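You operate a simulated robot arm through the tools that you are given. There is no shell and no other tool. Be economical: measure what you need, move in short steps, check, and stop when the job is done.

Carry out the task below with a simulated two-armed robot. There is one attempt and no reset: what you move stays moved.

## Task
Take the yellow plug from the top of the wooden table and put it on the lower shelf of the trolley. Fetch the silver peg from the top of the wooden table and set it on the green disc. Pick up the green can from the top of the trolley with one hand, pass it to the other hand and put it on the black bench top. Take the white hose and leave it in the orange tray. Fetch the low orange tray and set it in the grey tray. Take the red plug from the holes of the grey rack and leave it on the steel bench top. The order is free. Set down upright: green can.

It is judged by the outcome, as a careful person would: the job done as asked, and still so three seconds after it is handed in. It fails if anything else is knocked over, pushed out of place, dropped, spilled or broken.

## Robot
Two 6-joint arms with two-finger grippers on one trunk, on a base that drives. Base frame: it is fixed to the floor where the robot stands at the start and does not move with it; the origin is under the middle of the robot, x ahead of it, y to its left, z up; the surface under the hand at the start is at about z = 880. Units: mm, degrees, N and s.
The left shoulder is at the start at [60, 143, 837], the right one opposite. With the tool pointing down near the work surface each hand reaches from about 200 to 700 mm from the robot's upright axis, wherever it stands, measured 20 degrees to its own side. Places, roughly: black bench top [-4100, 600, 800]; green can (8x8x9 cm) [-600, -2100, 1000]; green disc (10x10x1 cm) [700, 800, 900]; grey tray (30x24x15 cm) [-4500, 700, 900]; low orange tray (10x7x4 cm) [-5200, 700, 800]; lower shelf of the trolley [-400, -2100, 300]; orange tray (49x26x9 cm) [-1900, 800, 1000]; red plug (4x3x8 cm) [-8900, 800, 900]; silver peg (4x4x7 cm) [700, 1200, 900]; steel bench top [-6300, 600, 800]; white hose [-5000, 750, 750]; yellow plug (4x4x4 cm) [700, 200, 900]. Payload 2.45 kg a hand.
The TCP of each hand is the grasp point between the finger pads, 26 mm short of the fingertips. In the tool frame z runs along the fingers and y along their closing line. Largest opening 96 mm; the body of the gripper starts 69 mm behind the TCP.
Orientation is told as [roll, pitch, yaw] about the base's x, y, z axes, in that order, counted from this pose: with the fingers straight down and closing along the base's y, the tool's x points along the base's -x, its y along +y and its z along -z.

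## Interface
- The arms move only by the tool apply_moves. It takes "left_steps", "right_steps" or both (then of equal length, played together; a hand with none holds still); each is a list of rows, each an object of numbers (a shift or turn left out is 0, a gripper value left out holds the last): "x", "y", "z": the shift along the base's x, y, z in mm; "rx", "ry", "rz": the turn, a rotation vector about the base's x, y, z in degrees; "hand": the opening, from 0 (shut) to 1 (fully open). In form: [{"x": .., "y": .., "z": .., "rx": .., "ry": .., "rz": .., "hand": ..}, ...]. A call has 1 to 12 rows; each row is the pose to reach, as a shift and turn from the pose commanded when the call began. Each row takes 0.2 s and may step no farther than 50 mm and 8.6 degrees from the row before; otherwise, or with a gripper value out of range, the whole call is refused. A pose out of reach is approached as far as the arm can. The call stops where the force on the tool passes 40 N (or 10 N more than at its start, if that is more) or the arm is blocked; 0.2 s more then pass. The fingers move at their own pace and stop on an object; they squeeze with about 29 N. The grip force told is the motor's: it shows also when the fingers shut on nothing. Time passes only in rows, and 0.2 s behind the last, so rows that repeat a pose let the fingers close. The reply holds the time, the measured pose of the TCP, the force on the tool along the base axes, the opening and the grip force, in the units named above and with some noise, with the torque about the TCP (base axes, N m) and any sound that the robot's microphone picked up.
- Cameras (640 x 400 px; columns grow to the right, rows downward): "scene" is now at [136.6, 40.7, 1458.8]; the picture's right is [0.50, -0.87, -0.00], its down [-0.51, -0.30, -0.80] and it looks along [0.70, 0.40, -0.59] (base axes); focal length 261 px, centre (320, 200). "left" rides on the left gripper at [82, -3, -98] in its tool frame; the picture's right is [0.04, 1.00, 0.00], its down [-0.73, 0.03, -0.68] and it looks along [-0.68, 0.03, 0.73] (tool axes); focal length 256 px, centre (320, 200). "right" rides on the right gripper at [82, 3, -98] in its tool frame; the picture's right is [-0.04, 1.00, 0.00], its down [-0.73, -0.03, -0.68] and it looks along [-0.68, -0.03, 0.73] (tool axes); focal length 256 px, centre (320, 200). There is no depth. A picture from a camera that has moved, and an enlarged one, comes with that camera's place and axes in the base frame and with its lens.
- get_image(camera): a new picture of that camera. It takes no simulated time.
- lift_body(by): slides the trunk up (or, below 0, down) by that many mm; the arms and the scene camera ride with it, the base frame stays. It gives what a move gives, with no picture.
- base_move(legs): drives the robot by 1 to 6 legs, each [ahead, turn to the left] in mm and degrees, along the robot's own axes; the way and the turn of a leg run together, so that a leg with both is an arc; at most 1500 mm and 180 degrees a leg. The arms and the cameras ride along, it lands a little off, and it stops where it bumps. It gives what a move gives.
- turn_head(pan, tilt): turns the head with the scene camera to pan (to the left, within 86 degrees either way) and tilt (down, from -29 to 69), counted from straight ahead of the robot. It gives what a move gives.
- enlarge(camera, box): a new picture of the part [left, top, right, bottom] of that camera's present view, enlarged. It takes no simulated time.
- job_done(): hands the job in; it is judged then, once.

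Go step by step. Nothing tells you exact positions but the pictures and the camera data: compare them with the known pose of the tool, close in by small moves and look again before you grip or let go. The budget is 196 turns and 184 pictures, counting those below and the enlarged ones. Unless the task says otherwise, let go and move clear before handing in.

The tools are called after "Emit:" as name(argument=value, ...) on one line, values as JSON. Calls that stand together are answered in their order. apply_moves: Moves the arms, as the interface text tells. Its arguments: {"type":"object","properties":{"left_steps":{"type":"array","items":{"type":"object","properties":{"x":{"type":"number"},"y":{"type":"number"},"z":{"type":"number"},"rx":{"type":"number"},"ry":{"type":"number"},"rz":{"type":"number"},"hand":{"type":"number"}}}},"right_steps":{"type":"array","items":{"type":"object","properties":{"x":{"type":"number"},"y":{"type":"number"},"z":{"type":"number"},"rx":{"type":"number"},"ry":{"type":"number"},"rz":{"type":"number"},"hand":{"type":"number"}}}}},"required":[]} The other tools are called the same way: lift_body (by) slides the trunk up or down; base_move (legs) drives the base; turn_head (pan, tilt) turns the head that bears the scene camera; get_image (camera) takes a picture; enlarge (camera, box) takes an enlarged picture of a part of a camera's view; job_done () hands the job in.

At the start:

```text
time_s: 0.0
left_tcp_pos: [280.9, 336.5, 1186.3]
left_tool_rot: [0.0, 0.1, -0.2]
left_contact_force: [0.5, 0.2, 0.0]
left_moment: [0.02, -0.04, 0.01]
left_finger_gap: 96.1
left_grasp_force: 0.1
right_tcp_pos: [507.8, 58.7, 1112.8]
right_tool_rot: [0.5, 0.0, -2.0]
right_contact_force: [0.1, -0.4, -0.7]
right_moment: [0.0, 0.0, 0.01]
right_finger_gap: 96.0
right_grasp_force: 0.1
trunk travel left (down, up): [-462.0, 128.0]
robot x, y, heading: [0.8, -0.2, -0.1]
head pan, tilt: [29.9, 36.4]
```

scene: 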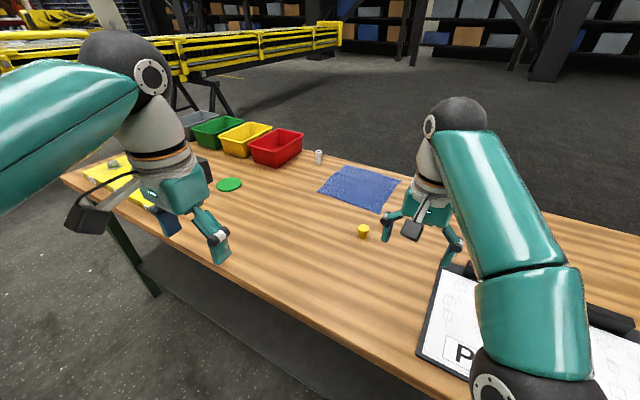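
right: 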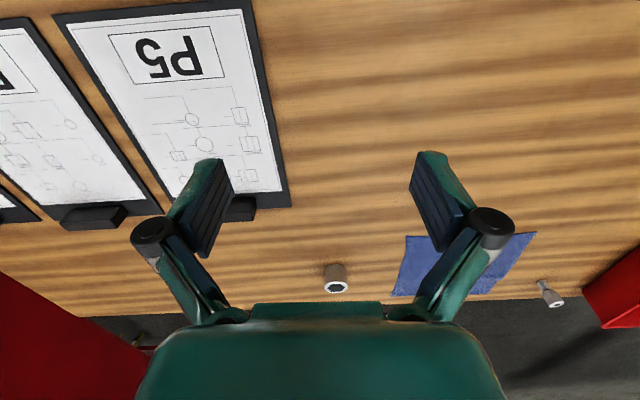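
left: 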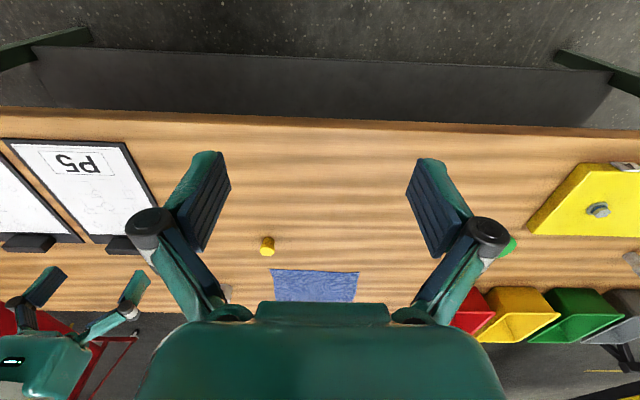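

I see the table with the yellow plug near [735, 224] and the green disc near [732, 812]. The left arm hides the left end of the table, so I look there for the silver peg.

Emit:
turn_head(pan=60, tilt=30)

Emit:
get_image(camera="scene")

Emit:
turn_head(pan=0, tilt=45)

Emit:
get_image(camera="scene")

```text
time_s: 0.9
left_tcp_pos: [281.7, 336.4, 1187.1]
left_tool_rot: [0.0, -0.1, -0.1]
left_contact_force: [-0.8, -0.2, 0.0]
left_moment: [0.0, 0.01, 0.03]
left_finger_gap: 95.8
left_grasp_force: 0.1
right_tcp_pos: [509.1, 56.5, 1113.5]
right_tool_rot: [0.6, 0.3, -2.3]
right_contact_force: [0.2, -0.8, 0.0]
right_moment: [0.0, 0.02, 0.0]
right_finger_gap: 96.1
right_grasp_force: 0.0
trunk travel left (down, up): [-462.0, 128.0]
robot x, y, heading: [0.5, 1.5, 0.1]
head pan, tilt: [60.0, 30.0]
```

```text
180 pictures are left
camera scene: at [106.2, 75.4, 1468.8], right [0.87, -0.5, 0.0], down [-0.25, -0.43, -0.87], along [0.43, 0.75, -0.5], focal length 261 px, centre (320, 200)
```

scene: 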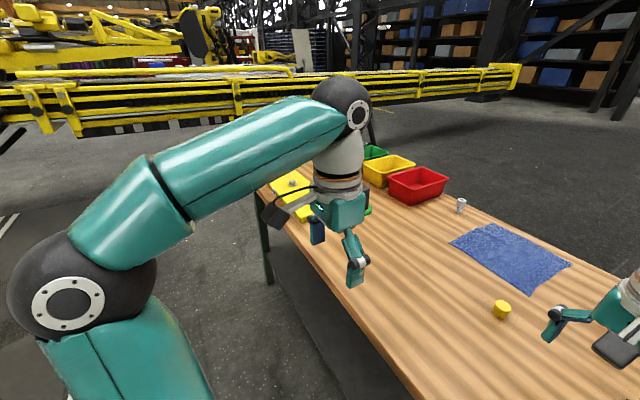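

```text
time_s: 2.2
left_tcp_pos: [281.4, 337.0, 1187.8]
left_tool_rot: [0.0, 0.1, -0.2]
left_contact_force: [-0.2, -0.8, 0.5]
left_moment: [0.0, 0.02, 0.01]
left_finger_gap: 96.1
left_grasp_force: 0.1
right_tcp_pos: [508.9, 55.8, 1113.2]
right_tool_rot: [0.6, 0.2, -2.3]
right_contact_force: [0.5, -0.9, -0.5]
right_moment: [0.0, -0.03, 0.0]
right_finger_gap: 95.8
right_grasp_force: 0.1
trunk travel left (down, up): [-462.0, 128.0]
robot x, y, heading: [3.3, 1.8, -0.2]
head pan, tilt: [0.0, 45.0]
```

```text
179 pictures are left
camera scene: at [142.3, -2.7, 1446.1], right [0.0, -1.0, 0.0], down [-0.71, 0.0, -0.71], along [0.71, 0.0, -0.71], focal length 261 px, centre (320, 200)
```

scene: 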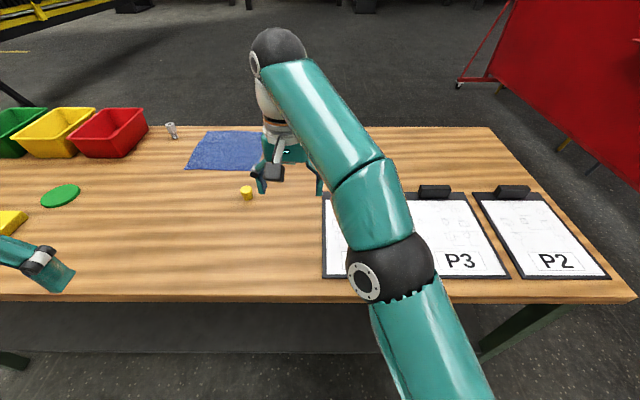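

The peg is likely at the yellow plate on the left end. I drive to y≈450 first to fetch the yellow plug with the right hand.

Emit:
base_move(legs=[[0, 90], [430, 0], [0, -90], [80, 0]])

Emit:
turn_head(pan=0, tilt=40)

Emit:
get_image(camera="scene")

Emit:
get_image(camera="right")

```text
time_s: 5.4
left_tcp_pos: [-133.8, 416.7, 1186.8]
left_tool_rot: [-0.1, -0.1, 57.8]
left_contact_force: [-0.5, 0.2, -0.8]
left_moment: [0.01, -0.02, 0.0]
left_finger_gap: 95.9
left_grasp_force: 0.1
right_tcp_pos: [257.0, 459.6, 1108.1]
right_tool_rot: [2.3, -1.1, 52.4]
right_contact_force: [0.2, -1.2, 0.8]
right_moment: [0.07, 0.04, -0.02]
right_finger_gap: 96.0
right_grasp_force: 0.0
trunk travel left (down, up): [-462.0, 128.0]
robot x, y, heading: [32.3, -22.4, 59.4]
head pan, tilt: [0.0, 45.0]
stopped in leg 1: the robot was blocked; the commanded pose is now the measured one
```

```text
time_s: 6.1
left_tcp_pos: [-133.9, 418.1, 1188.2]
left_tool_rot: [0.0, -0.1, 57.8]
left_contact_force: [0.4, 1.3, 0.1]
left_moment: [-0.03, 0.0, -0.01]
left_finger_gap: 96.1
left_grasp_force: 0.2
right_tcp_pos: [256.5, 459.9, 1107.9]
right_tool_rot: [2.2, -1.0, 52.5]
right_contact_force: [0.0, 0.4, -0.6]
right_moment: [-0.04, 0.03, 0.01]
right_finger_gap: 95.9
right_grasp_force: 0.0
trunk travel left (down, up): [-462.0, 128.0]
robot x, y, heading: [29.5, -21.3, 59.4]
head pan, tilt: [0.0, 40.0]
```

```text
178 pictures are left
camera scene: at [104.3, 102.5, 1453.3], right [0.86, -0.51, 0.0], down [-0.33, -0.55, -0.77], along [0.39, 0.66, -0.64], focal length 261 px, centre (320, 200)
```

scene: 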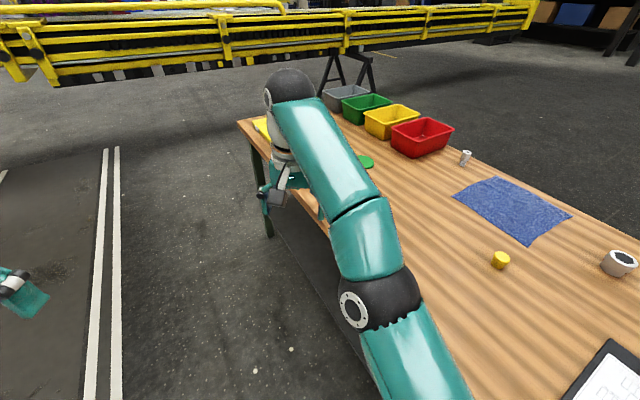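

```text
177 pictures are left
camera right: at [205.1, 394.1, 1204.2], right [-0.77, 0.64, 0.04], down [0.48, 0.54, 0.69], along [0.42, 0.55, -0.72], focal length 256 px, centre (320, 200)
```

right: 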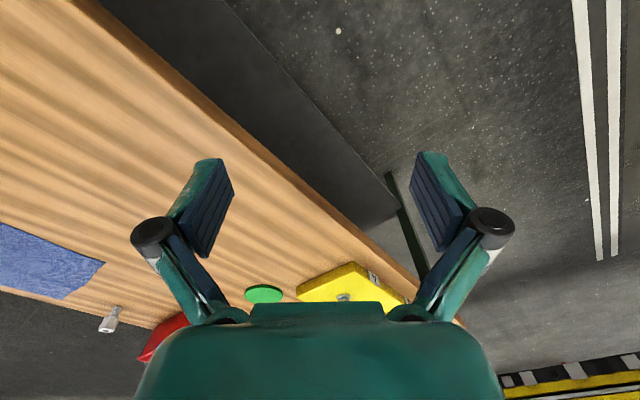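

The base corner met the table while turning. I back off before turning further.

Emit:
base_move(legs=[[-300, 0], [0, 30.6], [720, 0], [0, -90]])

Emit:
get_image(camera="scene")

```text
time_s: 9.1
left_tcp_pos: [-393.9, 106.1, 1188.6]
left_tool_rot: [-0.1, -0.1, 72.6]
left_contact_force: [0.4, 0.3, 0.1]
left_moment: [-0.02, 0.02, -0.03]
left_finger_gap: 96.0
left_grasp_force: 0.1
right_tcp_pos: [-30.6, 241.1, 1106.5]
right_tool_rot: [2.6, -1.2, 67.8]
right_contact_force: [0.1, -0.4, -0.4]
right_moment: [-0.01, 0.0, -0.02]
right_finger_gap: 96.1
right_grasp_force: 0.0
trunk travel left (down, up): [-462.0, 128.0]
robot x, y, heading: [-114.6, -275.1, 73.8]
head pan, tilt: [0.0, 40.0]
stopped in leg 2: the robot was blocked; the commanded pose is now the measured one
```

```text
176 pictures are left
camera scene: at [-73.9, -138.7, 1453.3], right [0.96, -0.28, 0.0], down [-0.18, -0.62, -0.77], along [0.21, 0.74, -0.64], focal length 261 px, centre (320, 200)
```

scene: 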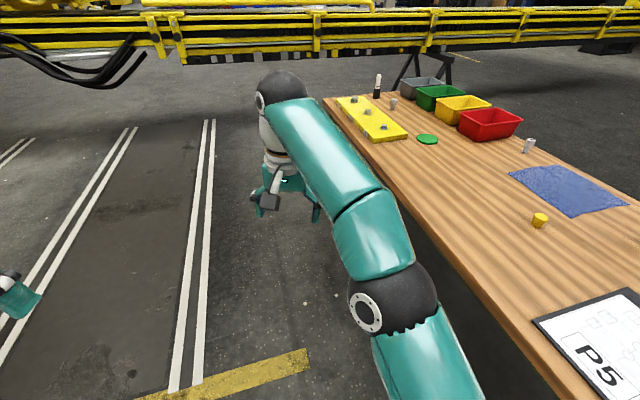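

Blocked again, not by the table this time; I look to both sides to see what stands near the base.

Emit:
turn_head(pan=86, tilt=55)

Emit:
get_image(camera="scene")

Emit:
turn_head(pan=-86, tilt=55)

Emit:
get_image(camera="scene")

```text
time_s: 10.7
left_tcp_pos: [-392.3, 104.8, 1188.4]
left_tool_rot: [0.0, -0.1, 72.7]
left_contact_force: [-0.1, -0.1, 0.5]
left_moment: [0.01, 0.02, 0.02]
left_finger_gap: 95.8
left_grasp_force: 0.1
right_tcp_pos: [-30.3, 241.3, 1106.3]
right_tool_rot: [2.7, -1.2, 67.8]
right_contact_force: [-0.2, -0.7, 0.1]
right_moment: [0.0, 0.02, 0.01]
right_finger_gap: 96.0
right_grasp_force: 0.1
trunk travel left (down, up): [-462.0, 128.0]
robot x, y, heading: [-113.3, -275.9, 73.9]
head pan, tilt: [85.9, 55.0]
```

```text
175 pictures are left
camera scene: at [-165.4, -195.7, 1432.8], right [0.35, 0.94, 0.0], down [0.77, -0.28, -0.57], along [-0.54, 0.2, -0.82], focal length 261 px, centre (320, 200)
```

scene: 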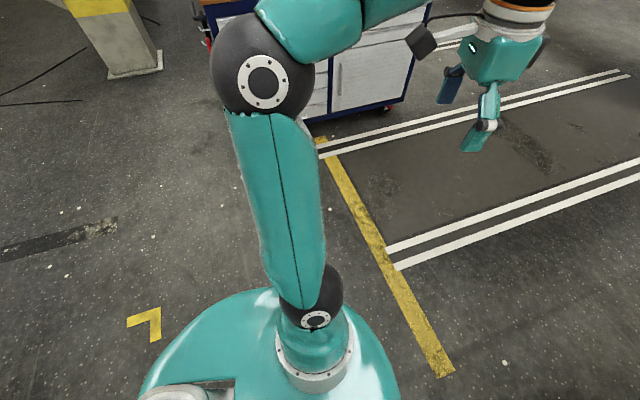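

```text
time_s: 13.3
left_tcp_pos: [-392.8, 106.5, 1187.8]
left_tool_rot: [0.0, -0.1, 72.6]
left_contact_force: [-0.4, 0.9, -0.6]
left_moment: [0.01, -0.03, 0.0]
left_finger_gap: 96.0
left_grasp_force: 0.0
right_tcp_pos: [-30.7, 242.5, 1106.7]
right_tool_rot: [2.6, -1.3, 67.8]
right_contact_force: [0.2, -0.9, 0.3]
right_moment: [-0.02, 0.01, 0.0]
right_finger_gap: 95.9
right_grasp_force: 0.0
trunk travel left (down, up): [-462.0, 128.0]
robot x, y, heading: [-116.7, -276.2, 74.0]
head pan, tilt: [-85.9, 55.0]
```

```text
174 pictures are left
camera scene: at [-27.2, -235.6, 1432.8], right [-0.21, -0.98, 0.0], down [-0.8, 0.17, -0.57], along [0.56, -0.12, -0.82], focal length 261 px, centre (320, 200)
```

scene: 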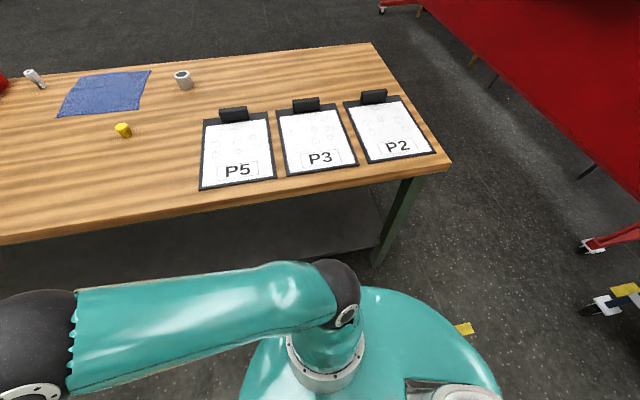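

Nothing stands near the base that I can see, so I try a smaller turn again and watch.

Emit:
base_move(legs=[[0, 16]])

```text
time_s: 14.9
left_tcp_pos: [-488.8, 13.0, 1189.8]
left_tool_rot: [0.0, -0.1, 89.1]
left_contact_force: [-0.4, -0.8, 0.6]
left_moment: [-0.02, -0.02, -0.01]
left_finger_gap: 96.1
left_grasp_force: 0.0
right_tcp_pos: [-158.4, 252.3, 1112.9]
right_tool_rot: [3.3, -1.5, 82.2]
right_contact_force: [-0.4, -0.6, -0.5]
right_moment: [-0.03, -0.02, -0.03]
right_finger_gap: 96.0
right_grasp_force: 0.0
trunk travel left (down, up): [-462.0, 128.0]
robot x, y, heading: [-101.4, -276.5, 90.4]
head pan, tilt: [-85.9, 55.0]
stopped in leg 1: the robot was blocked; the commanded pose is now the measured one
```

The right arm crosses the midline and lags each turn, which seems to be what stops the base. I bring it to a tucked pose on its own side.

Emit:
apply_moves(right_steps=[{"x": 38, "y": -22, "rz": 1, "rx": -0.4}, {"x": 77, "y": -45, "rz": 2, "rx": -0.8}, {"x": 116, "y": -67, "rz": 3, "rx": -1.2}, {"x": 155, "y": -90, "rz": 4, "rx": -1.6}, {"x": 194, "y": -112, "rz": 5, "rx": -2}, {"x": 232, "y": -135, "rz": 6, "rx": -2.5}, {"x": 271, "y": -157, "rz": 7, "rx": -3}, {"x": 310, "y": -180, "rz": 8, "rx": -3.3}])

Emit:
turn_head(pan=0, tilt=40)

Emit:
get_image(camera="scene")

```text
time_s: 16.7
left_tcp_pos: [-488.5, 10.1, 1190.7]
left_tool_rot: [0.0, -0.2, 89.1]
left_contact_force: [-0.4, 0.2, 0.7]
left_moment: [0.01, -0.01, 0.01]
left_finger_gap: 95.9
left_grasp_force: 0.1
right_tcp_pos: [149.8, 66.2, 1115.4]
right_tool_rot: [3.1, 1.6, 90.3]
right_contact_force: [-0.1, 0.1, -1.7]
right_moment: [0.03, 0.0, 0.02]
right_finger_gap: 96.1
right_grasp_force: 0.1
trunk travel left (down, up): [-462.0, 128.0]
robot x, y, heading: [-100.6, -272.4, 90.2]
head pan, tilt: [-85.9, 55.0]
```

```text
time_s: 18.3
left_tcp_pos: [-488.9, 11.3, 1190.0]
left_tool_rot: [0.0, -0.1, 89.1]
left_contact_force: [-0.1, -0.1, 0.0]
left_moment: [0.02, -0.02, 0.0]
left_finger_gap: 96.0
left_grasp_force: 0.0
right_tcp_pos: [150.4, 68.6, 1116.8]
right_tool_rot: [3.1, 1.7, 90.3]
right_contact_force: [0.3, 0.4, 0.5]
right_moment: [0.0, -0.04, 0.01]
right_finger_gap: 96.1
right_grasp_force: 0.1
trunk travel left (down, up): [-462.0, 128.0]
robot x, y, heading: [-104.3, -276.3, 90.4]
head pan, tilt: [0.0, 40.0]
```

```text
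173 pictures are left
camera scene: at [-104.5, -132.8, 1453.4], right [1.0, 0.0, 0.0], down [0.0, -0.64, -0.77], along [0.0, 0.77, -0.64], focal length 261 px, centre (320, 200)
```

scene: 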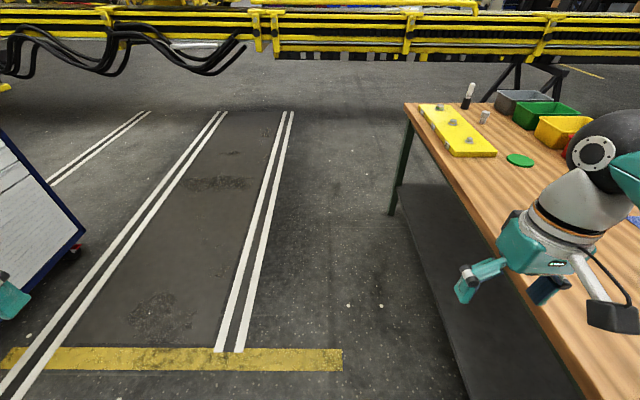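

The silver peg stands near [780, 1230] behind the yellow plate. I drive on towards y≈450 and face the table.

Emit:
base_move(legs=[[730, 0], [0, -45], [0, -45], [150, 0]])

Emit:
get_image(camera="scene")

```text
time_s: 26.6
left_tcp_pos: [132.1, 871.1, 1190.6]
left_tool_rot: [0.0, -0.2, 6.5]
left_contact_force: [0.8, -0.5, 0.0]
left_moment: [0.04, 0.0, -0.03]
left_finger_gap: 96.4
left_grasp_force: 0.0
right_tcp_pos: [268.8, 244.7, 1117.3]
right_tool_rot: [3.2, 1.7, 7.7]
right_contact_force: [0.8, 0.1, 0.5]
right_moment: [0.03, -0.02, 0.03]
right_finger_gap: 95.9
right_grasp_force: 0.0
trunk travel left (down, up): [-462.0, 128.0]
robot x, y, heading: [-111.6, 488.3, 7.2]
head pan, tilt: [0.0, 40.0]
stopped in leg 3: the robot was blocked; the commanded pose is now the measured one
```

```text
172 pictures are left
camera scene: at [34.9, 500.4, 1453.4], right [0.12, -0.99, 0.0], down [-0.64, -0.08, -0.77], along [0.76, 0.1, -0.64], focal length 261 px, centre (320, 200)
```

scene: 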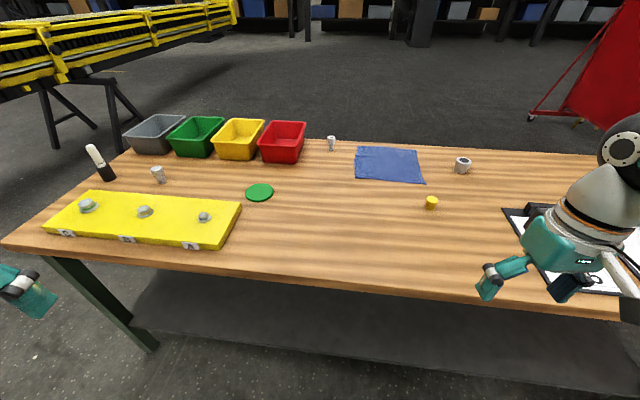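

The base stopped 7 degrees short. I correct and go ahead.

Emit:
base_move(legs=[[0, -7.2], [170, 0]])

Emit:
turn_head(pan=0, tilt=55)

Emit:
get_image(camera="scene")

```text
time_s: 28.6
left_tcp_pos: [347.0, 837.5, 1189.8]
left_tool_rot: [0.0, -0.1, -1.0]
left_contact_force: [0.4, 0.8, 0.2]
left_moment: [0.04, 0.08, 0.0]
left_finger_gap: 96.1
left_grasp_force: 0.0
right_tcp_pos: [401.6, 197.5, 1116.9]
right_tool_rot: [3.2, 1.9, 0.2]
right_contact_force: [0.4, -0.1, -0.3]
right_moment: [-0.01, 0.03, 0.0]
right_finger_gap: 96.2
right_grasp_force: 0.1
trunk travel left (down, up): [-462.0, 128.0]
robot x, y, heading: [52.2, 486.1, -0.4]
head pan, tilt: [0.0, 40.0]
```

```text
time_s: 29.4
left_tcp_pos: [346.0, 836.4, 1191.4]
left_tool_rot: [0.0, 0.0, -0.9]
left_contact_force: [0.8, 0.1, 1.0]
left_moment: [-0.01, 0.0, 0.03]
left_finger_gap: 96.1
left_grasp_force: 0.1
right_tcp_pos: [400.2, 197.5, 1117.3]
right_tool_rot: [3.3, 1.7, 0.3]
right_contact_force: [0.4, 0.1, -0.7]
right_moment: [0.0, 0.0, 0.01]
right_finger_gap: 96.0
right_grasp_force: 0.0
trunk travel left (down, up): [-462.0, 128.0]
robot x, y, heading: [57.1, 481.1, -0.5]
head pan, tilt: [0.0, 55.0]
```

```text
171 pictures are left
camera scene: at [188.5, 481.0, 1432.8], right [-0.01, -1.0, 0.0], down [-0.82, 0.01, -0.57], along [0.57, 0.0, -0.82], focal length 261 px, centre (320, 200)
```

scene: 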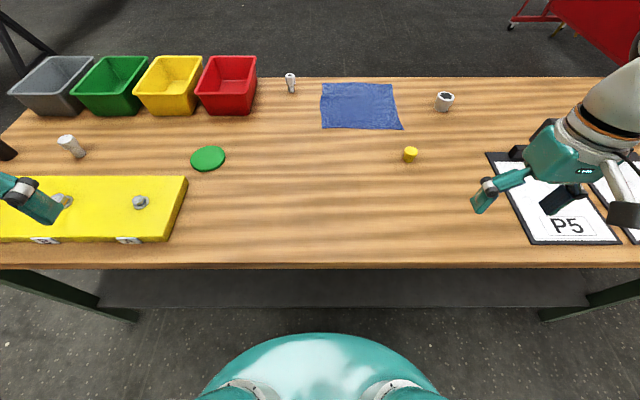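

Plug at about [710, 225], disc [715, 800], peg about [739, 1190]. I move a bit closer and bring the right hand over the plug.

Emit:
base_move(legs=[[45, 0]])

Emit:
apply_moves(right_steps=[{"x": 40, "y": 4, "z": -10}, {"x": 80, "y": 8, "z": -20, "rx": -1}, {"x": 120, "y": 12, "z": -40, "rx": -2}, {"x": 160, "y": 16, "z": -60, "rx": -3}, {"x": 190, "y": 20, "z": -85, "rx": -3, "ry": -1}, {"x": 220, "y": 24, "z": -110, "rx": -3, "ry": -1.7}])

Emit:
get_image(camera="right")

```text
time_s: 30.3
left_tcp_pos: [393.5, 836.4, 1190.0]
left_tool_rot: [-0.1, 0.0, -0.8]
left_contact_force: [1.6, -1.3, -1.2]
left_moment: [0.02, 0.09, -0.02]
left_finger_gap: 96.0
left_grasp_force: 0.1
right_tcp_pos: [448.5, 198.0, 1116.9]
right_tool_rot: [3.3, 1.9, 0.3]
right_contact_force: [1.7, 0.8, -0.4]
right_moment: [0.02, 0.12, 0.02]
right_finger_gap: 96.1
right_grasp_force: 0.0
trunk travel left (down, up): [-462.0, 128.0]
robot x, y, heading: [102.6, 484.9, -0.4]
head pan, tilt: [0.0, 55.0]
```

```text
time_s: 31.7
left_tcp_pos: [392.0, 836.8, 1190.9]
left_tool_rot: [0.0, 0.0, -0.9]
left_contact_force: [-1.1, 0.7, 0.4]
left_moment: [0.01, 0.04, 0.01]
left_finger_gap: 96.0
left_grasp_force: 0.0
right_tcp_pos: [672.1, 220.5, 1005.8]
right_tool_rot: [0.2, 0.1, 0.2]
right_contact_force: [0.8, -0.5, -0.4]
right_moment: [0.0, 0.0, -0.01]
right_finger_gap: 95.8
right_grasp_force: 0.1
trunk travel left (down, up): [-462.0, 128.0]
robot x, y, heading: [100.9, 485.9, -0.3]
head pan, tilt: [0.0, 55.0]
```

```text
170 pictures are left
camera right: at [587.9, 225.1, 1105.2], right [0.04, 1.0, 0.0], down [0.74, -0.03, 0.68], along [0.68, -0.02, -0.74], focal length 256 px, centre (320, 200)
```

right: 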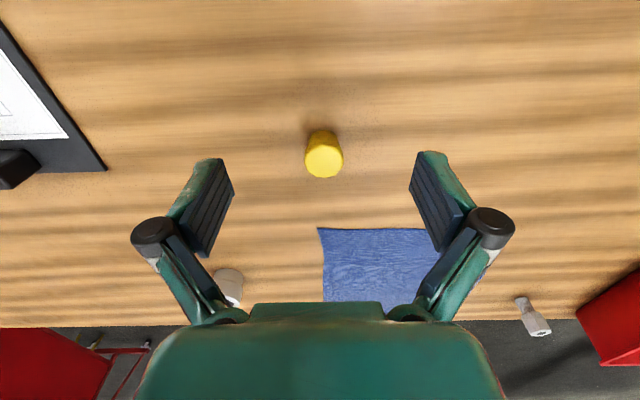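

The plug is at about [716, 226]. I lower over it and grip.

Emit:
apply_moves(right_steps=[{"x": 44, "y": 5, "z": -10}, {"x": 44, "y": 5, "z": -50}, {"x": 44, "y": 5, "z": -75}, {"x": 44, "y": 5, "z": -92}, {"x": 44, "y": 5, "z": -92, "hand": 0}, {"x": 44, "y": 5, "z": -92, "hand": 0}, {"x": 44, "y": 5, "z": -92, "hand": 0}])

Emit:
get_image(camera="right")

```text
time_s: 33.3
left_tcp_pos: [390.2, 837.7, 1191.7]
left_tool_rot: [0.0, -0.1, -0.9]
left_contact_force: [-0.5, 0.7, -0.3]
left_moment: [0.0, -0.01, 0.02]
left_finger_gap: 95.7
left_grasp_force: 0.0
right_tcp_pos: [709.9, 228.9, 917.5]
right_tool_rot: [0.2, 0.1, 0.2]
right_contact_force: [0.1, -0.6, -0.2]
right_moment: [0.01, 0.0, 0.0]
right_finger_gap: 31.9
right_grasp_force: 28.9
trunk travel left (down, up): [-462.0, 128.0]
robot x, y, heading: [102.4, 483.1, -0.3]
head pan, tilt: [0.0, 55.0]
```

```text
169 pictures are left
camera right: at [627.4, 231.5, 1015.8], right [0.04, 1.0, 0.0], down [0.74, -0.03, 0.68], along [0.68, -0.02, -0.74], focal length 256 px, centre (320, 200)
```

right: 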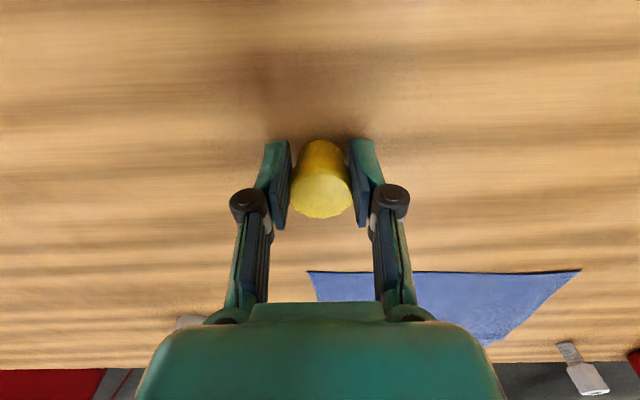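

Gripped. I lift and tuck the right hand, then drive left to face the peg and the disc.

Emit:
apply_moves(right_steps=[{"z": 40}, {"z": 80}, {"x": -35, "z": 110}, {"x": -75, "z": 130}, {"x": -115, "z": 150}, {"x": -155, "z": 170}, {"x": -195, "z": 190}, {"x": -235, "z": 200}, {"x": -275, "z": 200}])

Emit:
base_move(legs=[[-220, 0], [0, 90]])

```text
time_s: 35.3
left_tcp_pos: [389.4, 837.5, 1191.0]
left_tool_rot: [0.0, -0.2, -0.9]
left_contact_force: [0.4, -0.5, 0.1]
left_moment: [0.0, -0.01, -0.02]
left_finger_gap: 96.2
left_grasp_force: 0.0
right_tcp_pos: [435.3, 225.8, 1119.5]
right_tool_rot: [0.2, -0.1, 0.3]
right_contact_force: [-1.2, 0.3, -0.2]
right_moment: [0.0, -0.05, 0.01]
right_finger_gap: 32.0
right_grasp_force: 29.2
trunk travel left (down, up): [-462.0, 128.0]
robot x, y, heading: [106.5, 485.1, -0.2]
head pan, tilt: [0.0, 55.0]
```

```text
time_s: 40.6
left_tcp_pos: [-416.1, 839.2, 1191.4]
left_tool_rot: [0.0, -0.1, 78.7]
left_contact_force: [0.5, -0.1, -0.4]
left_moment: [-0.02, 0.02, -0.04]
left_finger_gap: 96.3
left_grasp_force: 0.1
right_tcp_pos: [193.0, 775.0, 1119.7]
right_tool_rot: [0.2, 0.0, 80.0]
right_contact_force: [-0.6, 0.1, 0.0]
right_moment: [-0.02, -0.03, 0.01]
right_finger_gap: 31.7
right_grasp_force: 29.0
trunk travel left (down, up): [-462.0, 128.0]
robot x, y, heading: [-86.0, 481.4, 79.5]
head pan, tilt: [0.0, 55.0]
stopped in leg 2: the robot was blocked; the commanded pose is now the measured one
```

Emit:
base_move(legs=[[0, 10.5], [415, 0], [0, -45]])

Emit:
base_move(legs=[[0, -45]])

```text
time_s: 46.4
left_tcp_pos: [-147.0, 1382.4, 1192.1]
left_tool_rot: [0.0, -0.2, 43.1]
left_contact_force: [-0.4, 0.3, -0.3]
left_moment: [0.01, 0.01, -0.03]
left_finger_gap: 96.1
left_grasp_force: 0.1
right_tcp_pos: [309.8, 977.3, 1118.8]
right_tool_rot: [0.2, 0.0, 44.4]
right_contact_force: [0.1, -0.3, -1.3]
right_moment: [0.01, -0.01, -0.02]
right_finger_gap: 31.2
right_grasp_force: 28.9
trunk travel left (down, up): [-462.0, 128.0]
robot x, y, heading: [-104.3, 918.9, 44.2]
head pan, tilt: [0.0, 55.0]
```

```text
time_s: 49.0
left_tcp_pos: [186.5, 1284.0, 1192.8]
left_tool_rot: [0.0, -0.2, -0.9]
left_contact_force: [-0.7, 1.0, -0.5]
left_moment: [-0.02, 0.05, -0.02]
left_finger_gap: 96.0
left_grasp_force: 0.1
right_tcp_pos: [233.4, 672.5, 1120.2]
right_tool_rot: [0.2, 0.1, 0.5]
right_contact_force: [-0.2, 0.0, -0.5]
right_moment: [0.0, 0.01, 0.0]
right_finger_gap: 31.3
right_grasp_force: 28.8
trunk travel left (down, up): [-462.0, 128.0]
robot x, y, heading: [-102.4, 935.8, 0.7]
head pan, tilt: [0.0, 55.0]
```

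Emit:
base_move(legs=[[200, 0]])

Emit:
get_image(camera="scene")

```text
time_s: 50.6
left_tcp_pos: [385.3, 1284.3, 1192.2]
left_tool_rot: [0.0, -0.1, -0.8]
left_contact_force: [0.5, 0.1, -0.4]
left_moment: [-0.03, 0.02, 0.0]
left_finger_gap: 96.1
left_grasp_force: 0.0
right_tcp_pos: [433.3, 673.6, 1120.1]
right_tool_rot: [0.2, 0.2, 0.4]
right_contact_force: [0.0, -0.4, -0.4]
right_moment: [0.0, 0.03, 0.02]
right_finger_gap: 31.4
right_grasp_force: 28.8
trunk travel left (down, up): [-462.0, 128.0]
robot x, y, heading: [95.1, 937.4, 0.4]
head pan, tilt: [0.0, 55.0]
```

```text
168 pictures are left
camera scene: at [228.7, 937.3, 1432.5], right [0.01, -1.0, 0.0], down [-0.82, -0.01, -0.57], along [0.57, 0.0, -0.82], focal length 261 px, centre (320, 200)
```

scene: 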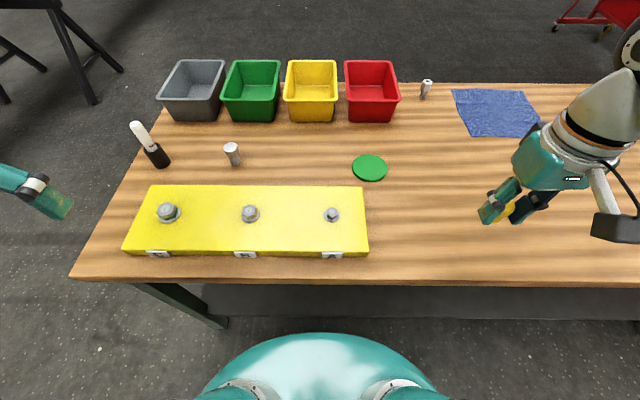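

Peg near [735, 1184]. I bring the left hand above it.

Emit:
apply_moves(left_steps=[{"x": 38, "y": -12, "z": -18}, {"x": 76, "y": -25, "z": -36}, {"x": 114, "y": -37, "z": -54}, {"x": 152, "y": -50, "z": -72}, {"x": 190, "y": -62, "z": -90}, {"x": 228, "y": -75, "z": -108}, {"x": 266, "y": -88, "z": -126}, {"x": 300, "y": -100, "z": -145}])

Emit:
get_image(camera="left")

```text
time_s: 52.4
left_tcp_pos: [686.6, 1184.6, 1048.0]
left_tool_rot: [0.0, -0.1, -0.8]
left_contact_force: [0.2, -0.1, -0.7]
left_moment: [0.02, 0.05, 0.01]
left_finger_gap: 96.0
left_grasp_force: 0.1
right_tcp_pos: [433.8, 673.2, 1122.1]
right_tool_rot: [0.2, 0.1, 0.4]
right_contact_force: [-0.6, 0.6, -0.3]
right_moment: [0.02, 0.0, 0.0]
right_finger_gap: 31.2
right_grasp_force: 29.6
trunk travel left (down, up): [-462.0, 128.0]
robot x, y, heading: [93.7, 938.8, 0.1]
head pan, tilt: [0.0, 55.0]
```

```text
167 pictures are left
camera left: at [605.5, 1184.4, 1147.1], right [-0.03, 1.0, 0.0], down [0.73, 0.02, 0.68], along [0.68, 0.02, -0.73], focal length 256 px, centre (320, 200)
```

left: 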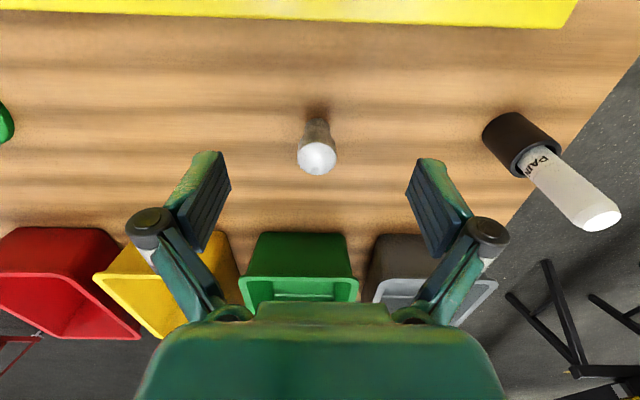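

Emit:
apply_moves(left_steps=[{"x": 48, "y": 1, "z": -10}, {"x": 51, "y": 1, "z": -50}, {"x": 51, "y": 1, "z": -90}, {"x": 51, "y": 1, "z": -123}, {"x": 51, "y": 1, "z": -123, "hand": 0}, {"x": 51, "y": 1, "z": -123, "hand": 0}, {"x": 51, "y": 1, "z": -123, "hand": 0}])

Emit:
get_image(camera="left")

```text
time_s: 54.0
left_tcp_pos: [735.1, 1185.7, 925.1]
left_tool_rot: [0.1, -0.1, -0.8]
left_contact_force: [0.9, -0.4, -0.2]
left_moment: [-0.04, 0.01, 0.01]
left_finger_gap: 36.5
left_grasp_force: 28.6
left hand out of reach, approached as far as the arm can: row 1, 2
right_tcp_pos: [430.9, 673.9, 1122.2]
right_tool_rot: [0.2, 0.1, 0.4]
right_contact_force: [0.6, 0.2, -0.4]
right_moment: [-0.01, -0.03, 0.0]
right_finger_gap: 31.1
right_grasp_force: 28.5
trunk travel left (down, up): [-462.0, 128.0]
robot x, y, heading: [88.5, 937.6, 0.0]
head pan, tilt: [0.0, 55.0]
```

```text
166 pictures are left
camera left: at [652.9, 1183.6, 1023.9], right [-0.03, 1.0, 0.0], down [0.73, 0.02, 0.68], along [0.68, 0.02, -0.73], focal length 256 px, centre (320, 200)
```

left: 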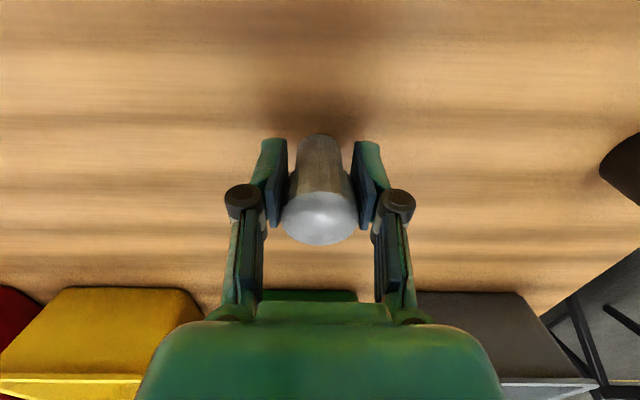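

Gripped at 36.5 mm. I lift and carry the peg to the disc at [719, 799].

Emit:
apply_moves(left_steps=[{"z": 40}, {"x": -16, "z": 75}, {"x": -16, "y": -48, "z": 80}, {"x": -16, "y": -97, "z": 80}, {"x": -16, "y": -145, "z": 80}, {"x": -16, "y": -194, "z": 80}, {"x": -16, "y": -242, "z": 80}, {"x": -16, "y": -290, "z": 80}, {"x": -16, "y": -338, "z": 80}, {"x": -16, "y": -386, "z": 80}, {"x": -16, "y": -386, "z": 60}, {"x": -16, "y": -386, "z": 50}])

Emit:
get_image(camera="left")

Emit:
get_image(camera="scene")

```text
time_s: 56.8
left_tcp_pos: [675.4, 866.9, 984.2]
left_tool_rot: [-1.0, -0.5, 2.6]
left_contact_force: [-0.4, 0.6, -3.6]
left_moment: [-0.01, 0.01, 0.0]
left_finger_gap: 36.2
left_grasp_force: 29.0
left hand out of reach, approached as far as the arm can: row 6, 7, 8, 9, 10, 11, 12
right_tcp_pos: [433.4, 674.2, 1118.4]
right_tool_rot: [0.3, 0.1, 0.4]
right_contact_force: [0.3, 0.9, -0.2]
right_moment: [-0.02, 0.01, 0.02]
right_finger_gap: 31.1
right_grasp_force: 28.8
trunk travel left (down, up): [-462.0, 128.0]
robot x, y, heading: [94.9, 943.1, 0.4]
head pan, tilt: [0.0, 55.0]
stopped in row 12 (left hand): the arm was blocked; the commanded pose is now the measured one
```

```text
165 pictures are left
camera left: at [592.4, 863.4, 1083.0], right [-0.09, 1.0, -0.02], down [0.73, 0.08, 0.68], along [0.68, 0.04, -0.73], focal length 256 px, centre (320, 200)
```

left: 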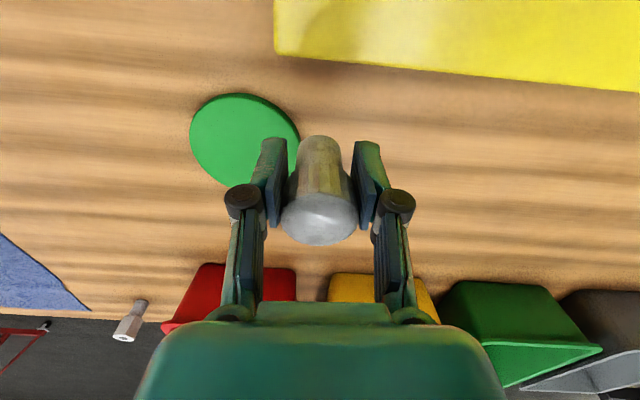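

```text
164 pictures are left
camera scene: at [228.0, 937.6, 1429.7], right [0.01, -1.0, 0.0], down [-0.82, -0.01, -0.57], along [0.57, 0.0, -0.82], focal length 261 px, centre (320, 200)
```

scene: 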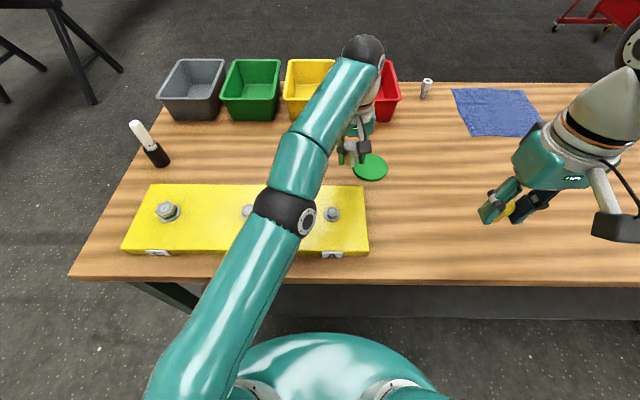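

The arm cannot reach that far across. I raise the peg a little and turn the base right so the disc lies on the left hand's side.

Emit:
apply_moves(left_steps=[{"z": 30, "x": -20}, {"z": 50, "x": -40}])

Emit:
base_move(legs=[[0, -22]])

Emit:
get_image(camera="left")

```text
time_s: 57.6
left_tcp_pos: [655.8, 892.8, 1026.1]
left_tool_rot: [-0.3, 1.9, 6.3]
left_contact_force: [-0.3, -1.6, -2.9]
left_moment: [-0.01, 0.02, 0.0]
left_finger_gap: 36.0
left_grasp_force: 29.3
left hand out of reach, approached as far as the arm can: row 2
right_tcp_pos: [432.7, 673.4, 1121.7]
right_tool_rot: [0.3, 0.2, 0.4]
right_contact_force: [0.1, -0.3, -0.3]
right_moment: [0.02, 0.03, 0.03]
right_finger_gap: 31.0
right_grasp_force: 29.2
trunk travel left (down, up): [-462.0, 128.0]
robot x, y, heading: [95.3, 939.7, 0.5]
head pan, tilt: [0.0, 55.0]
stopped in row 2 (left hand): the arm was blocked; the commanded pose is now the measured one
```

```text
time_s: 58.8
left_tcp_pos: [638.8, 806.1, 1030.5]
left_tool_rot: [-0.5, 1.6, -3.3]
left_contact_force: [-0.7, 0.5, -3.3]
left_moment: [-0.03, 0.03, 0.01]
left_finger_gap: 36.1
left_grasp_force: 29.0
right_tcp_pos: [384.4, 624.9, 1123.1]
right_tool_rot: [0.2, 0.1, -8.8]
right_contact_force: [-1.2, 0.7, -0.3]
right_moment: [-0.01, -0.06, 0.02]
right_finger_gap: 31.0
right_grasp_force: 29.4
trunk travel left (down, up): [-462.0, 128.0]
robot x, y, heading: [93.4, 949.1, -8.5]
head pan, tilt: [0.0, 55.0]
stopped in leg 1: the robot was blocked; the commanded pose is now the measured one
```

```text
163 pictures are left
camera left: at [559.1, 808.7, 1132.4], right [0.02, 1.0, -0.01], down [0.75, -0.01, 0.66], along [0.66, -0.02, -0.75], focal length 256 px, centre (320, 200)
```

left: 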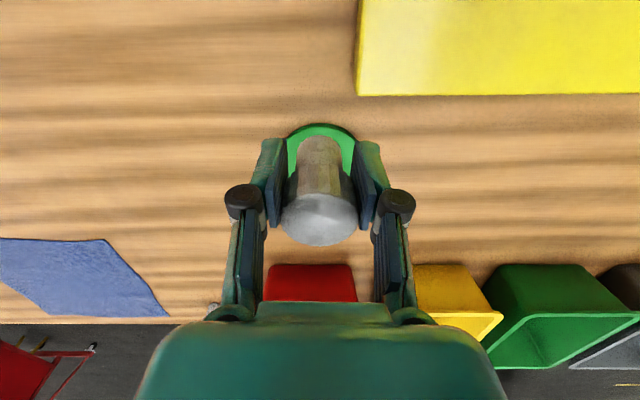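

Emit:
base_move(legs=[[0, -12]])

```text
time_s: 60.0
left_tcp_pos: [598.3, 707.0, 1038.1]
left_tool_rot: [-1.2, 1.3, -14.4]
left_contact_force: [0.7, -0.4, -3.5]
left_moment: [0.01, 0.04, -0.03]
left_finger_gap: 36.3
left_grasp_force: 28.7
right_tcp_pos: [308.0, 570.2, 1124.1]
right_tool_rot: [0.2, 0.1, -21.2]
right_contact_force: [0.0, -0.5, 0.3]
right_moment: [0.0, -0.01, 0.0]
right_finger_gap: 31.0
right_grasp_force: 29.1
trunk travel left (down, up): [-462.0, 128.0]
robot x, y, heading: [99.7, 955.4, -20.4]
head pan, tilt: [0.0, 55.0]
```

Emit:
apply_moves(left_steps=[{"x": 29, "y": 24, "z": -5}, {"x": 58, "y": 47, "z": -12, "rx": 0.6, "ry": -0.6}, {"x": 87, "y": 71, "z": -20, "rx": 1.2, "ry": -1.3}, {"x": 116, "y": 94, "z": -40, "rx": 1.2, "ry": -1.3}, {"x": 116, "y": 94, "z": -48, "rx": 1.2, "ry": -1.3}])

Emit:
get_image(camera="left")

Emit:
turn_head(pan=14, tilt=50)

Emit:
get_image(camera="scene")

```text
time_s: 61.2
left_tcp_pos: [709.9, 804.1, 990.6]
left_tool_rot: [0.2, 0.4, -14.3]
left_contact_force: [0.4, 0.3, -3.9]
left_moment: [0.0, 0.05, 0.02]
left_finger_gap: 36.1
left_grasp_force: 28.7
left hand out of reach, approached as far as the arm can: row 2, 3, 4, 5
right_tcp_pos: [306.9, 571.4, 1122.2]
right_tool_rot: [0.2, 0.1, -21.3]
right_contact_force: [1.1, 0.1, 0.5]
right_moment: [-0.02, 0.03, 0.0]
right_finger_gap: 31.0
right_grasp_force: 29.3
trunk travel left (down, up): [-462.0, 128.0]
robot x, y, heading: [94.7, 955.2, -20.7]
head pan, tilt: [0.0, 55.0]
```

```text
162 pictures are left
camera left: at [630.5, 821.1, 1091.2], right [0.21, 0.98, 0.0], down [0.72, -0.16, 0.68], along [0.66, -0.14, -0.74], focal length 256 px, centre (320, 200)
```

left: 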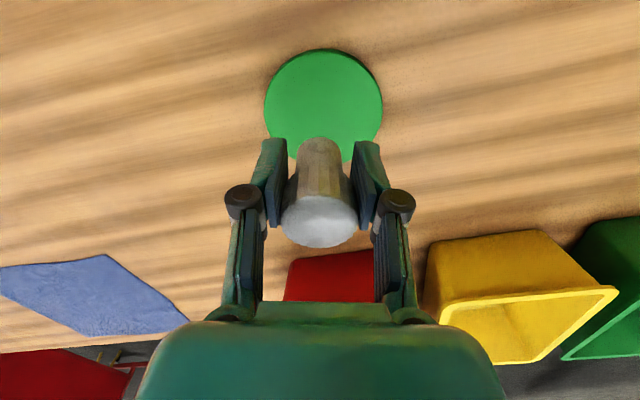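

```text
time_s: 62.0
left_tcp_pos: [709.7, 802.2, 991.5]
left_tool_rot: [0.2, 0.3, -14.2]
left_contact_force: [0.3, -0.2, -2.8]
left_moment: [-0.02, 0.03, 0.0]
left_finger_gap: 36.1
left_grasp_force: 28.6
right_tcp_pos: [309.0, 571.2, 1122.2]
right_tool_rot: [0.2, 0.3, -21.2]
right_contact_force: [-1.1, -0.1, -0.8]
right_moment: [0.0, -0.01, 0.0]
right_finger_gap: 30.8
right_grasp_force: 29.1
trunk travel left (down, up): [-462.0, 128.0]
robot x, y, heading: [92.7, 956.9, -21.2]
head pan, tilt: [14.0, 50.0]
```

```text
161 pictures are left
camera scene: at [229.8, 921.4, 1439.1], right [-0.12, -0.99, 0.0], down [-0.76, 0.09, -0.64], along [0.64, -0.08, -0.77], focal length 261 px, centre (320, 200)
```

scene: 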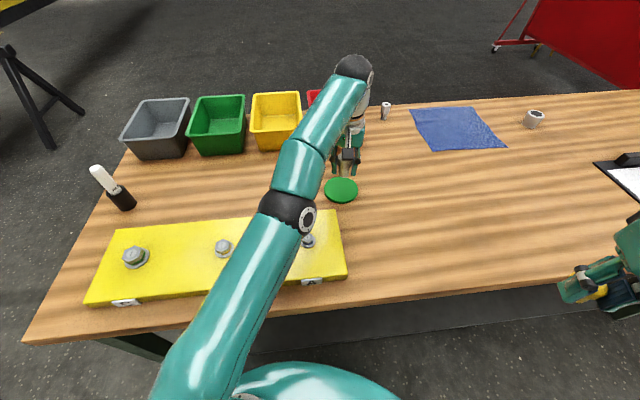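

The disc centre is at [712, 807], right below. I lower the peg in small steps and release on contact.

Emit:
apply_moves(left_steps=[{"x": -1, "y": 4, "z": -25}, {"x": -1, "y": 4, "z": -40}, {"x": -1, "y": 4, "z": -49}, {"x": -1, "y": 4, "z": -52}])

Emit:
get_image(camera="left")

```text
time_s: 63.0
left_tcp_pos: [718.4, 801.6, 956.9]
left_tool_rot: [0.2, 0.4, -14.1]
left_contact_force: [1.0, -0.6, -2.7]
left_moment: [-0.01, 0.03, -0.02]
left_finger_gap: 36.4
left_grasp_force: 29.0
left hand out of reach, approached as far as the arm can: row 1, 2, 3, 4
right_tcp_pos: [307.8, 570.9, 1123.3]
right_tool_rot: [0.2, 0.2, -21.2]
right_contact_force: [-0.8, -0.3, -0.1]
right_moment: [0.0, -0.02, 0.02]
right_finger_gap: 31.0
right_grasp_force: 29.1
trunk travel left (down, up): [-462.0, 128.0]
robot x, y, heading: [96.6, 956.4, -21.0]
head pan, tilt: [14.0, 50.0]
```

```text
160 pictures are left
camera left: at [638.8, 817.7, 1057.6], right [0.21, 0.98, 0.01], down [0.72, -0.16, 0.67], along [0.66, -0.14, -0.74], focal length 256 px, centre (320, 200)
```

left: 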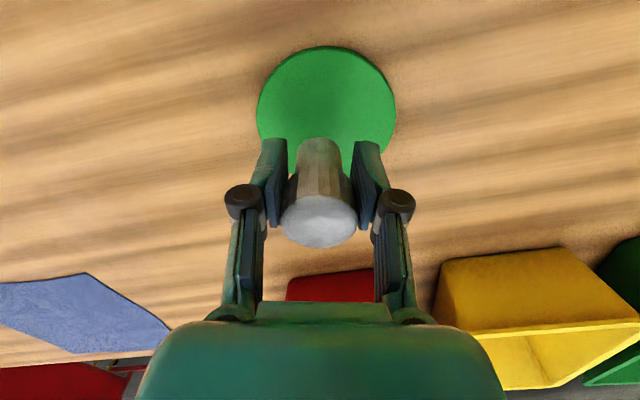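

Out of reach at this trunk height; raising the trunk brings the shoulder nearer the wrist height. I raise 100 mm and then lower the hand.

Emit:
lift_body(by=100)

Emit:
apply_moves(left_steps=[{"z": -40}, {"z": -70}])

Emit:
get_image(camera="left")

```text
time_s: 64.3
left_tcp_pos: [718.7, 801.6, 1057.4]
left_tool_rot: [0.2, 0.2, -14.3]
left_contact_force: [-0.3, -0.8, -2.4]
left_moment: [0.01, 0.02, 0.02]
left_finger_gap: 36.0
left_grasp_force: 29.1
right_tcp_pos: [309.4, 571.4, 1222.3]
right_tool_rot: [0.3, 0.2, -21.2]
right_contact_force: [-0.1, 0.5, -0.5]
right_moment: [0.01, 0.03, 0.0]
right_finger_gap: 31.0
right_grasp_force: 29.0
trunk travel left (down, up): [-562.0, 28.0]
robot x, y, heading: [97.2, 956.8, -20.6]
head pan, tilt: [14.0, 50.0]
```

```text
time_s: 64.9
left_tcp_pos: [730.6, 792.0, 1002.0]
left_tool_rot: [0.3, 0.5, -14.2]
left_contact_force: [-0.2, -0.5, -2.6]
left_moment: [-0.03, 0.02, 0.0]
left_finger_gap: 36.3
left_grasp_force: 28.9
left hand out of reach, approached as far as the arm can: row 1, 2
right_tcp_pos: [307.2, 571.7, 1223.1]
right_tool_rot: [0.2, 0.1, -21.2]
right_contact_force: [0.5, 0.7, -0.2]
right_moment: [0.02, -0.02, -0.03]
right_finger_gap: 31.2
right_grasp_force: 28.8
trunk travel left (down, up): [-562.0, 28.0]
robot x, y, heading: [99.1, 952.4, -20.9]
head pan, tilt: [14.0, 50.0]
```

```text
159 pictures are left
camera left: at [651.6, 809.5, 1102.2], right [0.21, 0.98, 0.01], down [0.72, -0.16, 0.67], along [0.66, -0.14, -0.74], focal length 256 px, centre (320, 200)
```

left: 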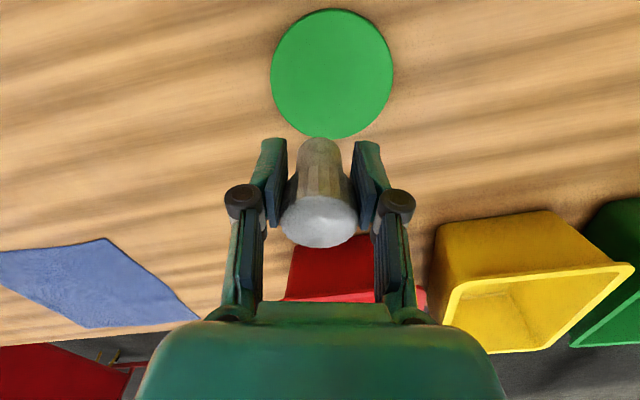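

The limit seems to be the arm turning inward, not distance. I turn the base another 20 degrees to the right.

Emit:
base_move(legs=[[0, -20]])

```text
time_s: 66.2
left_tcp_pos: [680.3, 658.5, 1001.7]
left_tool_rot: [0.4, 0.4, -26.9]
left_contact_force: [-0.1, 1.1, -2.6]
left_moment: [0.06, -0.01, 0.02]
left_finger_gap: 36.2
left_grasp_force: 29.0
right_tcp_pos: [217.9, 536.0, 1224.9]
right_tool_rot: [0.2, 0.1, -33.9]
right_contact_force: [-0.8, -0.9, 0.3]
right_moment: [0.0, 0.02, -0.02]
right_finger_gap: 31.0
right_grasp_force: 29.1
trunk travel left (down, up): [-562.0, 28.0]
robot x, y, heading: [102.5, 959.3, -33.4]
head pan, tilt: [14.0, 50.0]
stopped in leg 1: the robot was blocked; the commanded pose is now the measured one
```

Emit:
apply_moves(left_steps=[{"x": 5, "y": 37}, {"x": 12, "y": 74}, {"x": 20, "y": 111}, {"x": 30, "y": 148}, {"x": 30, "y": 148, "z": -20}, {"x": 30, "y": 148, "z": -40}])

Emit:
get_image(camera="left")

```text
time_s: 67.6
left_tcp_pos: [728.2, 716.5, 1007.2]
left_tool_rot: [0.4, 0.5, -26.9]
left_contact_force: [-0.9, 0.3, -3.6]
left_moment: [0.02, 0.02, 0.03]
left_finger_gap: 36.0
left_grasp_force: 28.7
left hand out of reach, approached as far as the arm can: row 1, 2, 3, 4, 5, 6
right_tcp_pos: [219.6, 536.0, 1222.4]
right_tool_rot: [0.2, 0.2, -33.9]
right_contact_force: [-0.3, 0.2, -1.2]
right_moment: [0.03, -0.05, -0.01]
right_finger_gap: 31.1
right_grasp_force: 29.1
trunk travel left (down, up): [-562.0, 28.0]
robot x, y, heading: [99.3, 961.7, -33.6]
head pan, tilt: [14.0, 50.0]
```

```text
158 pictures are left
camera left: at [654.9, 751.1, 1108.7], right [0.42, 0.91, 0.01], down [0.67, -0.31, 0.67], along [0.61, -0.28, -0.74], focal length 256 px, centre (320, 200)
```

left: 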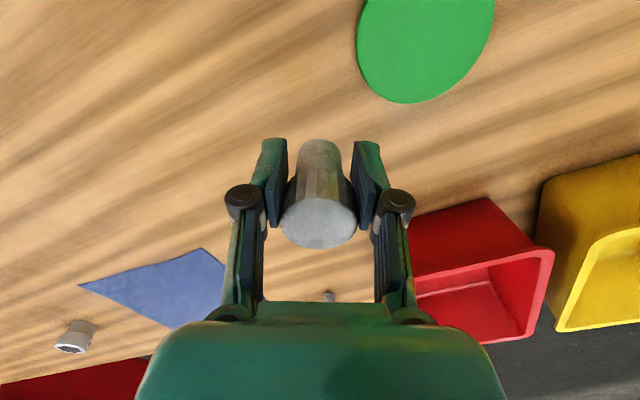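

The arm is fully stretched; I pull it in first, then move to the disc.

Emit:
apply_moves(left_steps=[{"x": -45, "y": 0}, {"x": -90, "y": 15}, {"x": -120, "y": 45}, {"x": -110, "y": 90}])

```text
time_s: 68.6
left_tcp_pos: [717.9, 708.0, 1015.7]
left_tool_rot: [0.5, 0.6, -26.8]
left_contact_force: [0.0, -0.1, -2.6]
left_moment: [0.06, 0.02, 0.01]
left_finger_gap: 36.3
left_grasp_force: 29.5
left hand out of reach, approached as far as the arm can: row 1, 2, 3, 4
right_tcp_pos: [220.1, 536.5, 1222.9]
right_tool_rot: [0.2, 0.2, -33.9]
right_contact_force: [-0.9, 0.0, 0.2]
right_moment: [-0.01, -0.01, 0.0]
right_finger_gap: 31.0
right_grasp_force: 29.2
trunk travel left (down, up): [-562.0, 28.0]
robot x, y, heading: [99.7, 962.8, -33.5]
head pan, tilt: [14.0, 50.0]
```

Emit:
turn_head(pan=30, tilt=40)

Emit:
get_image(camera="scene")

```text
time_s: 69.4
left_tcp_pos: [718.0, 707.3, 1016.3]
left_tool_rot: [0.4, 0.6, -26.8]
left_contact_force: [-0.8, -0.9, -2.0]
left_moment: [0.01, 0.02, -0.02]
left_finger_gap: 36.1
left_grasp_force: 29.0
right_tcp_pos: [219.3, 535.8, 1222.6]
right_tool_rot: [0.2, 0.1, -34.0]
right_contact_force: [-0.3, 0.0, -1.3]
right_moment: [-0.04, 0.02, 0.02]
right_finger_gap: 31.0
right_grasp_force: 29.1
trunk travel left (down, up): [-562.0, 28.0]
robot x, y, heading: [98.0, 964.7, -33.6]
head pan, tilt: [30.0, 40.0]
```

```text
157 pictures are left
camera scene: at [237.3, 921.9, 1553.3], right [-0.06, -1.0, 0.0], down [-0.64, 0.04, -0.77], along [0.76, -0.05, -0.64], focal length 261 px, centre (320, 200)
```

scene: 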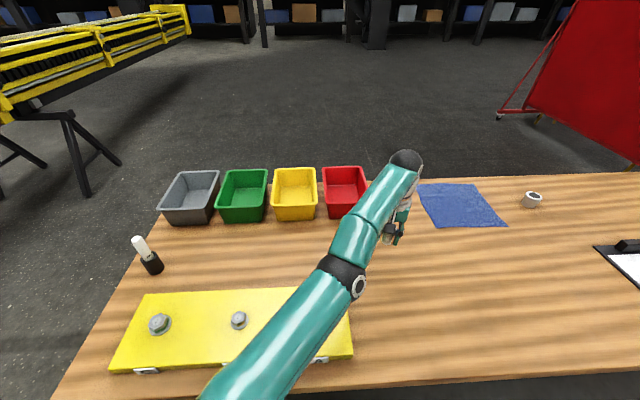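

The elbow looks straight. I try commanding the hand in and up to bend it.

Emit:
apply_moves(left_steps=[{"x": -10, "y": -34, "z": 34}, {"x": -20, "y": -68, "z": 68}, {"x": -30, "y": -102, "z": 102}, {"x": -40, "y": -136, "z": 138}, {"x": -40, "y": -136, "z": 180}, {"x": -40, "y": -136, "z": 220}])

```text
refused: row 4 steps farther than a row can; nothing moved
```

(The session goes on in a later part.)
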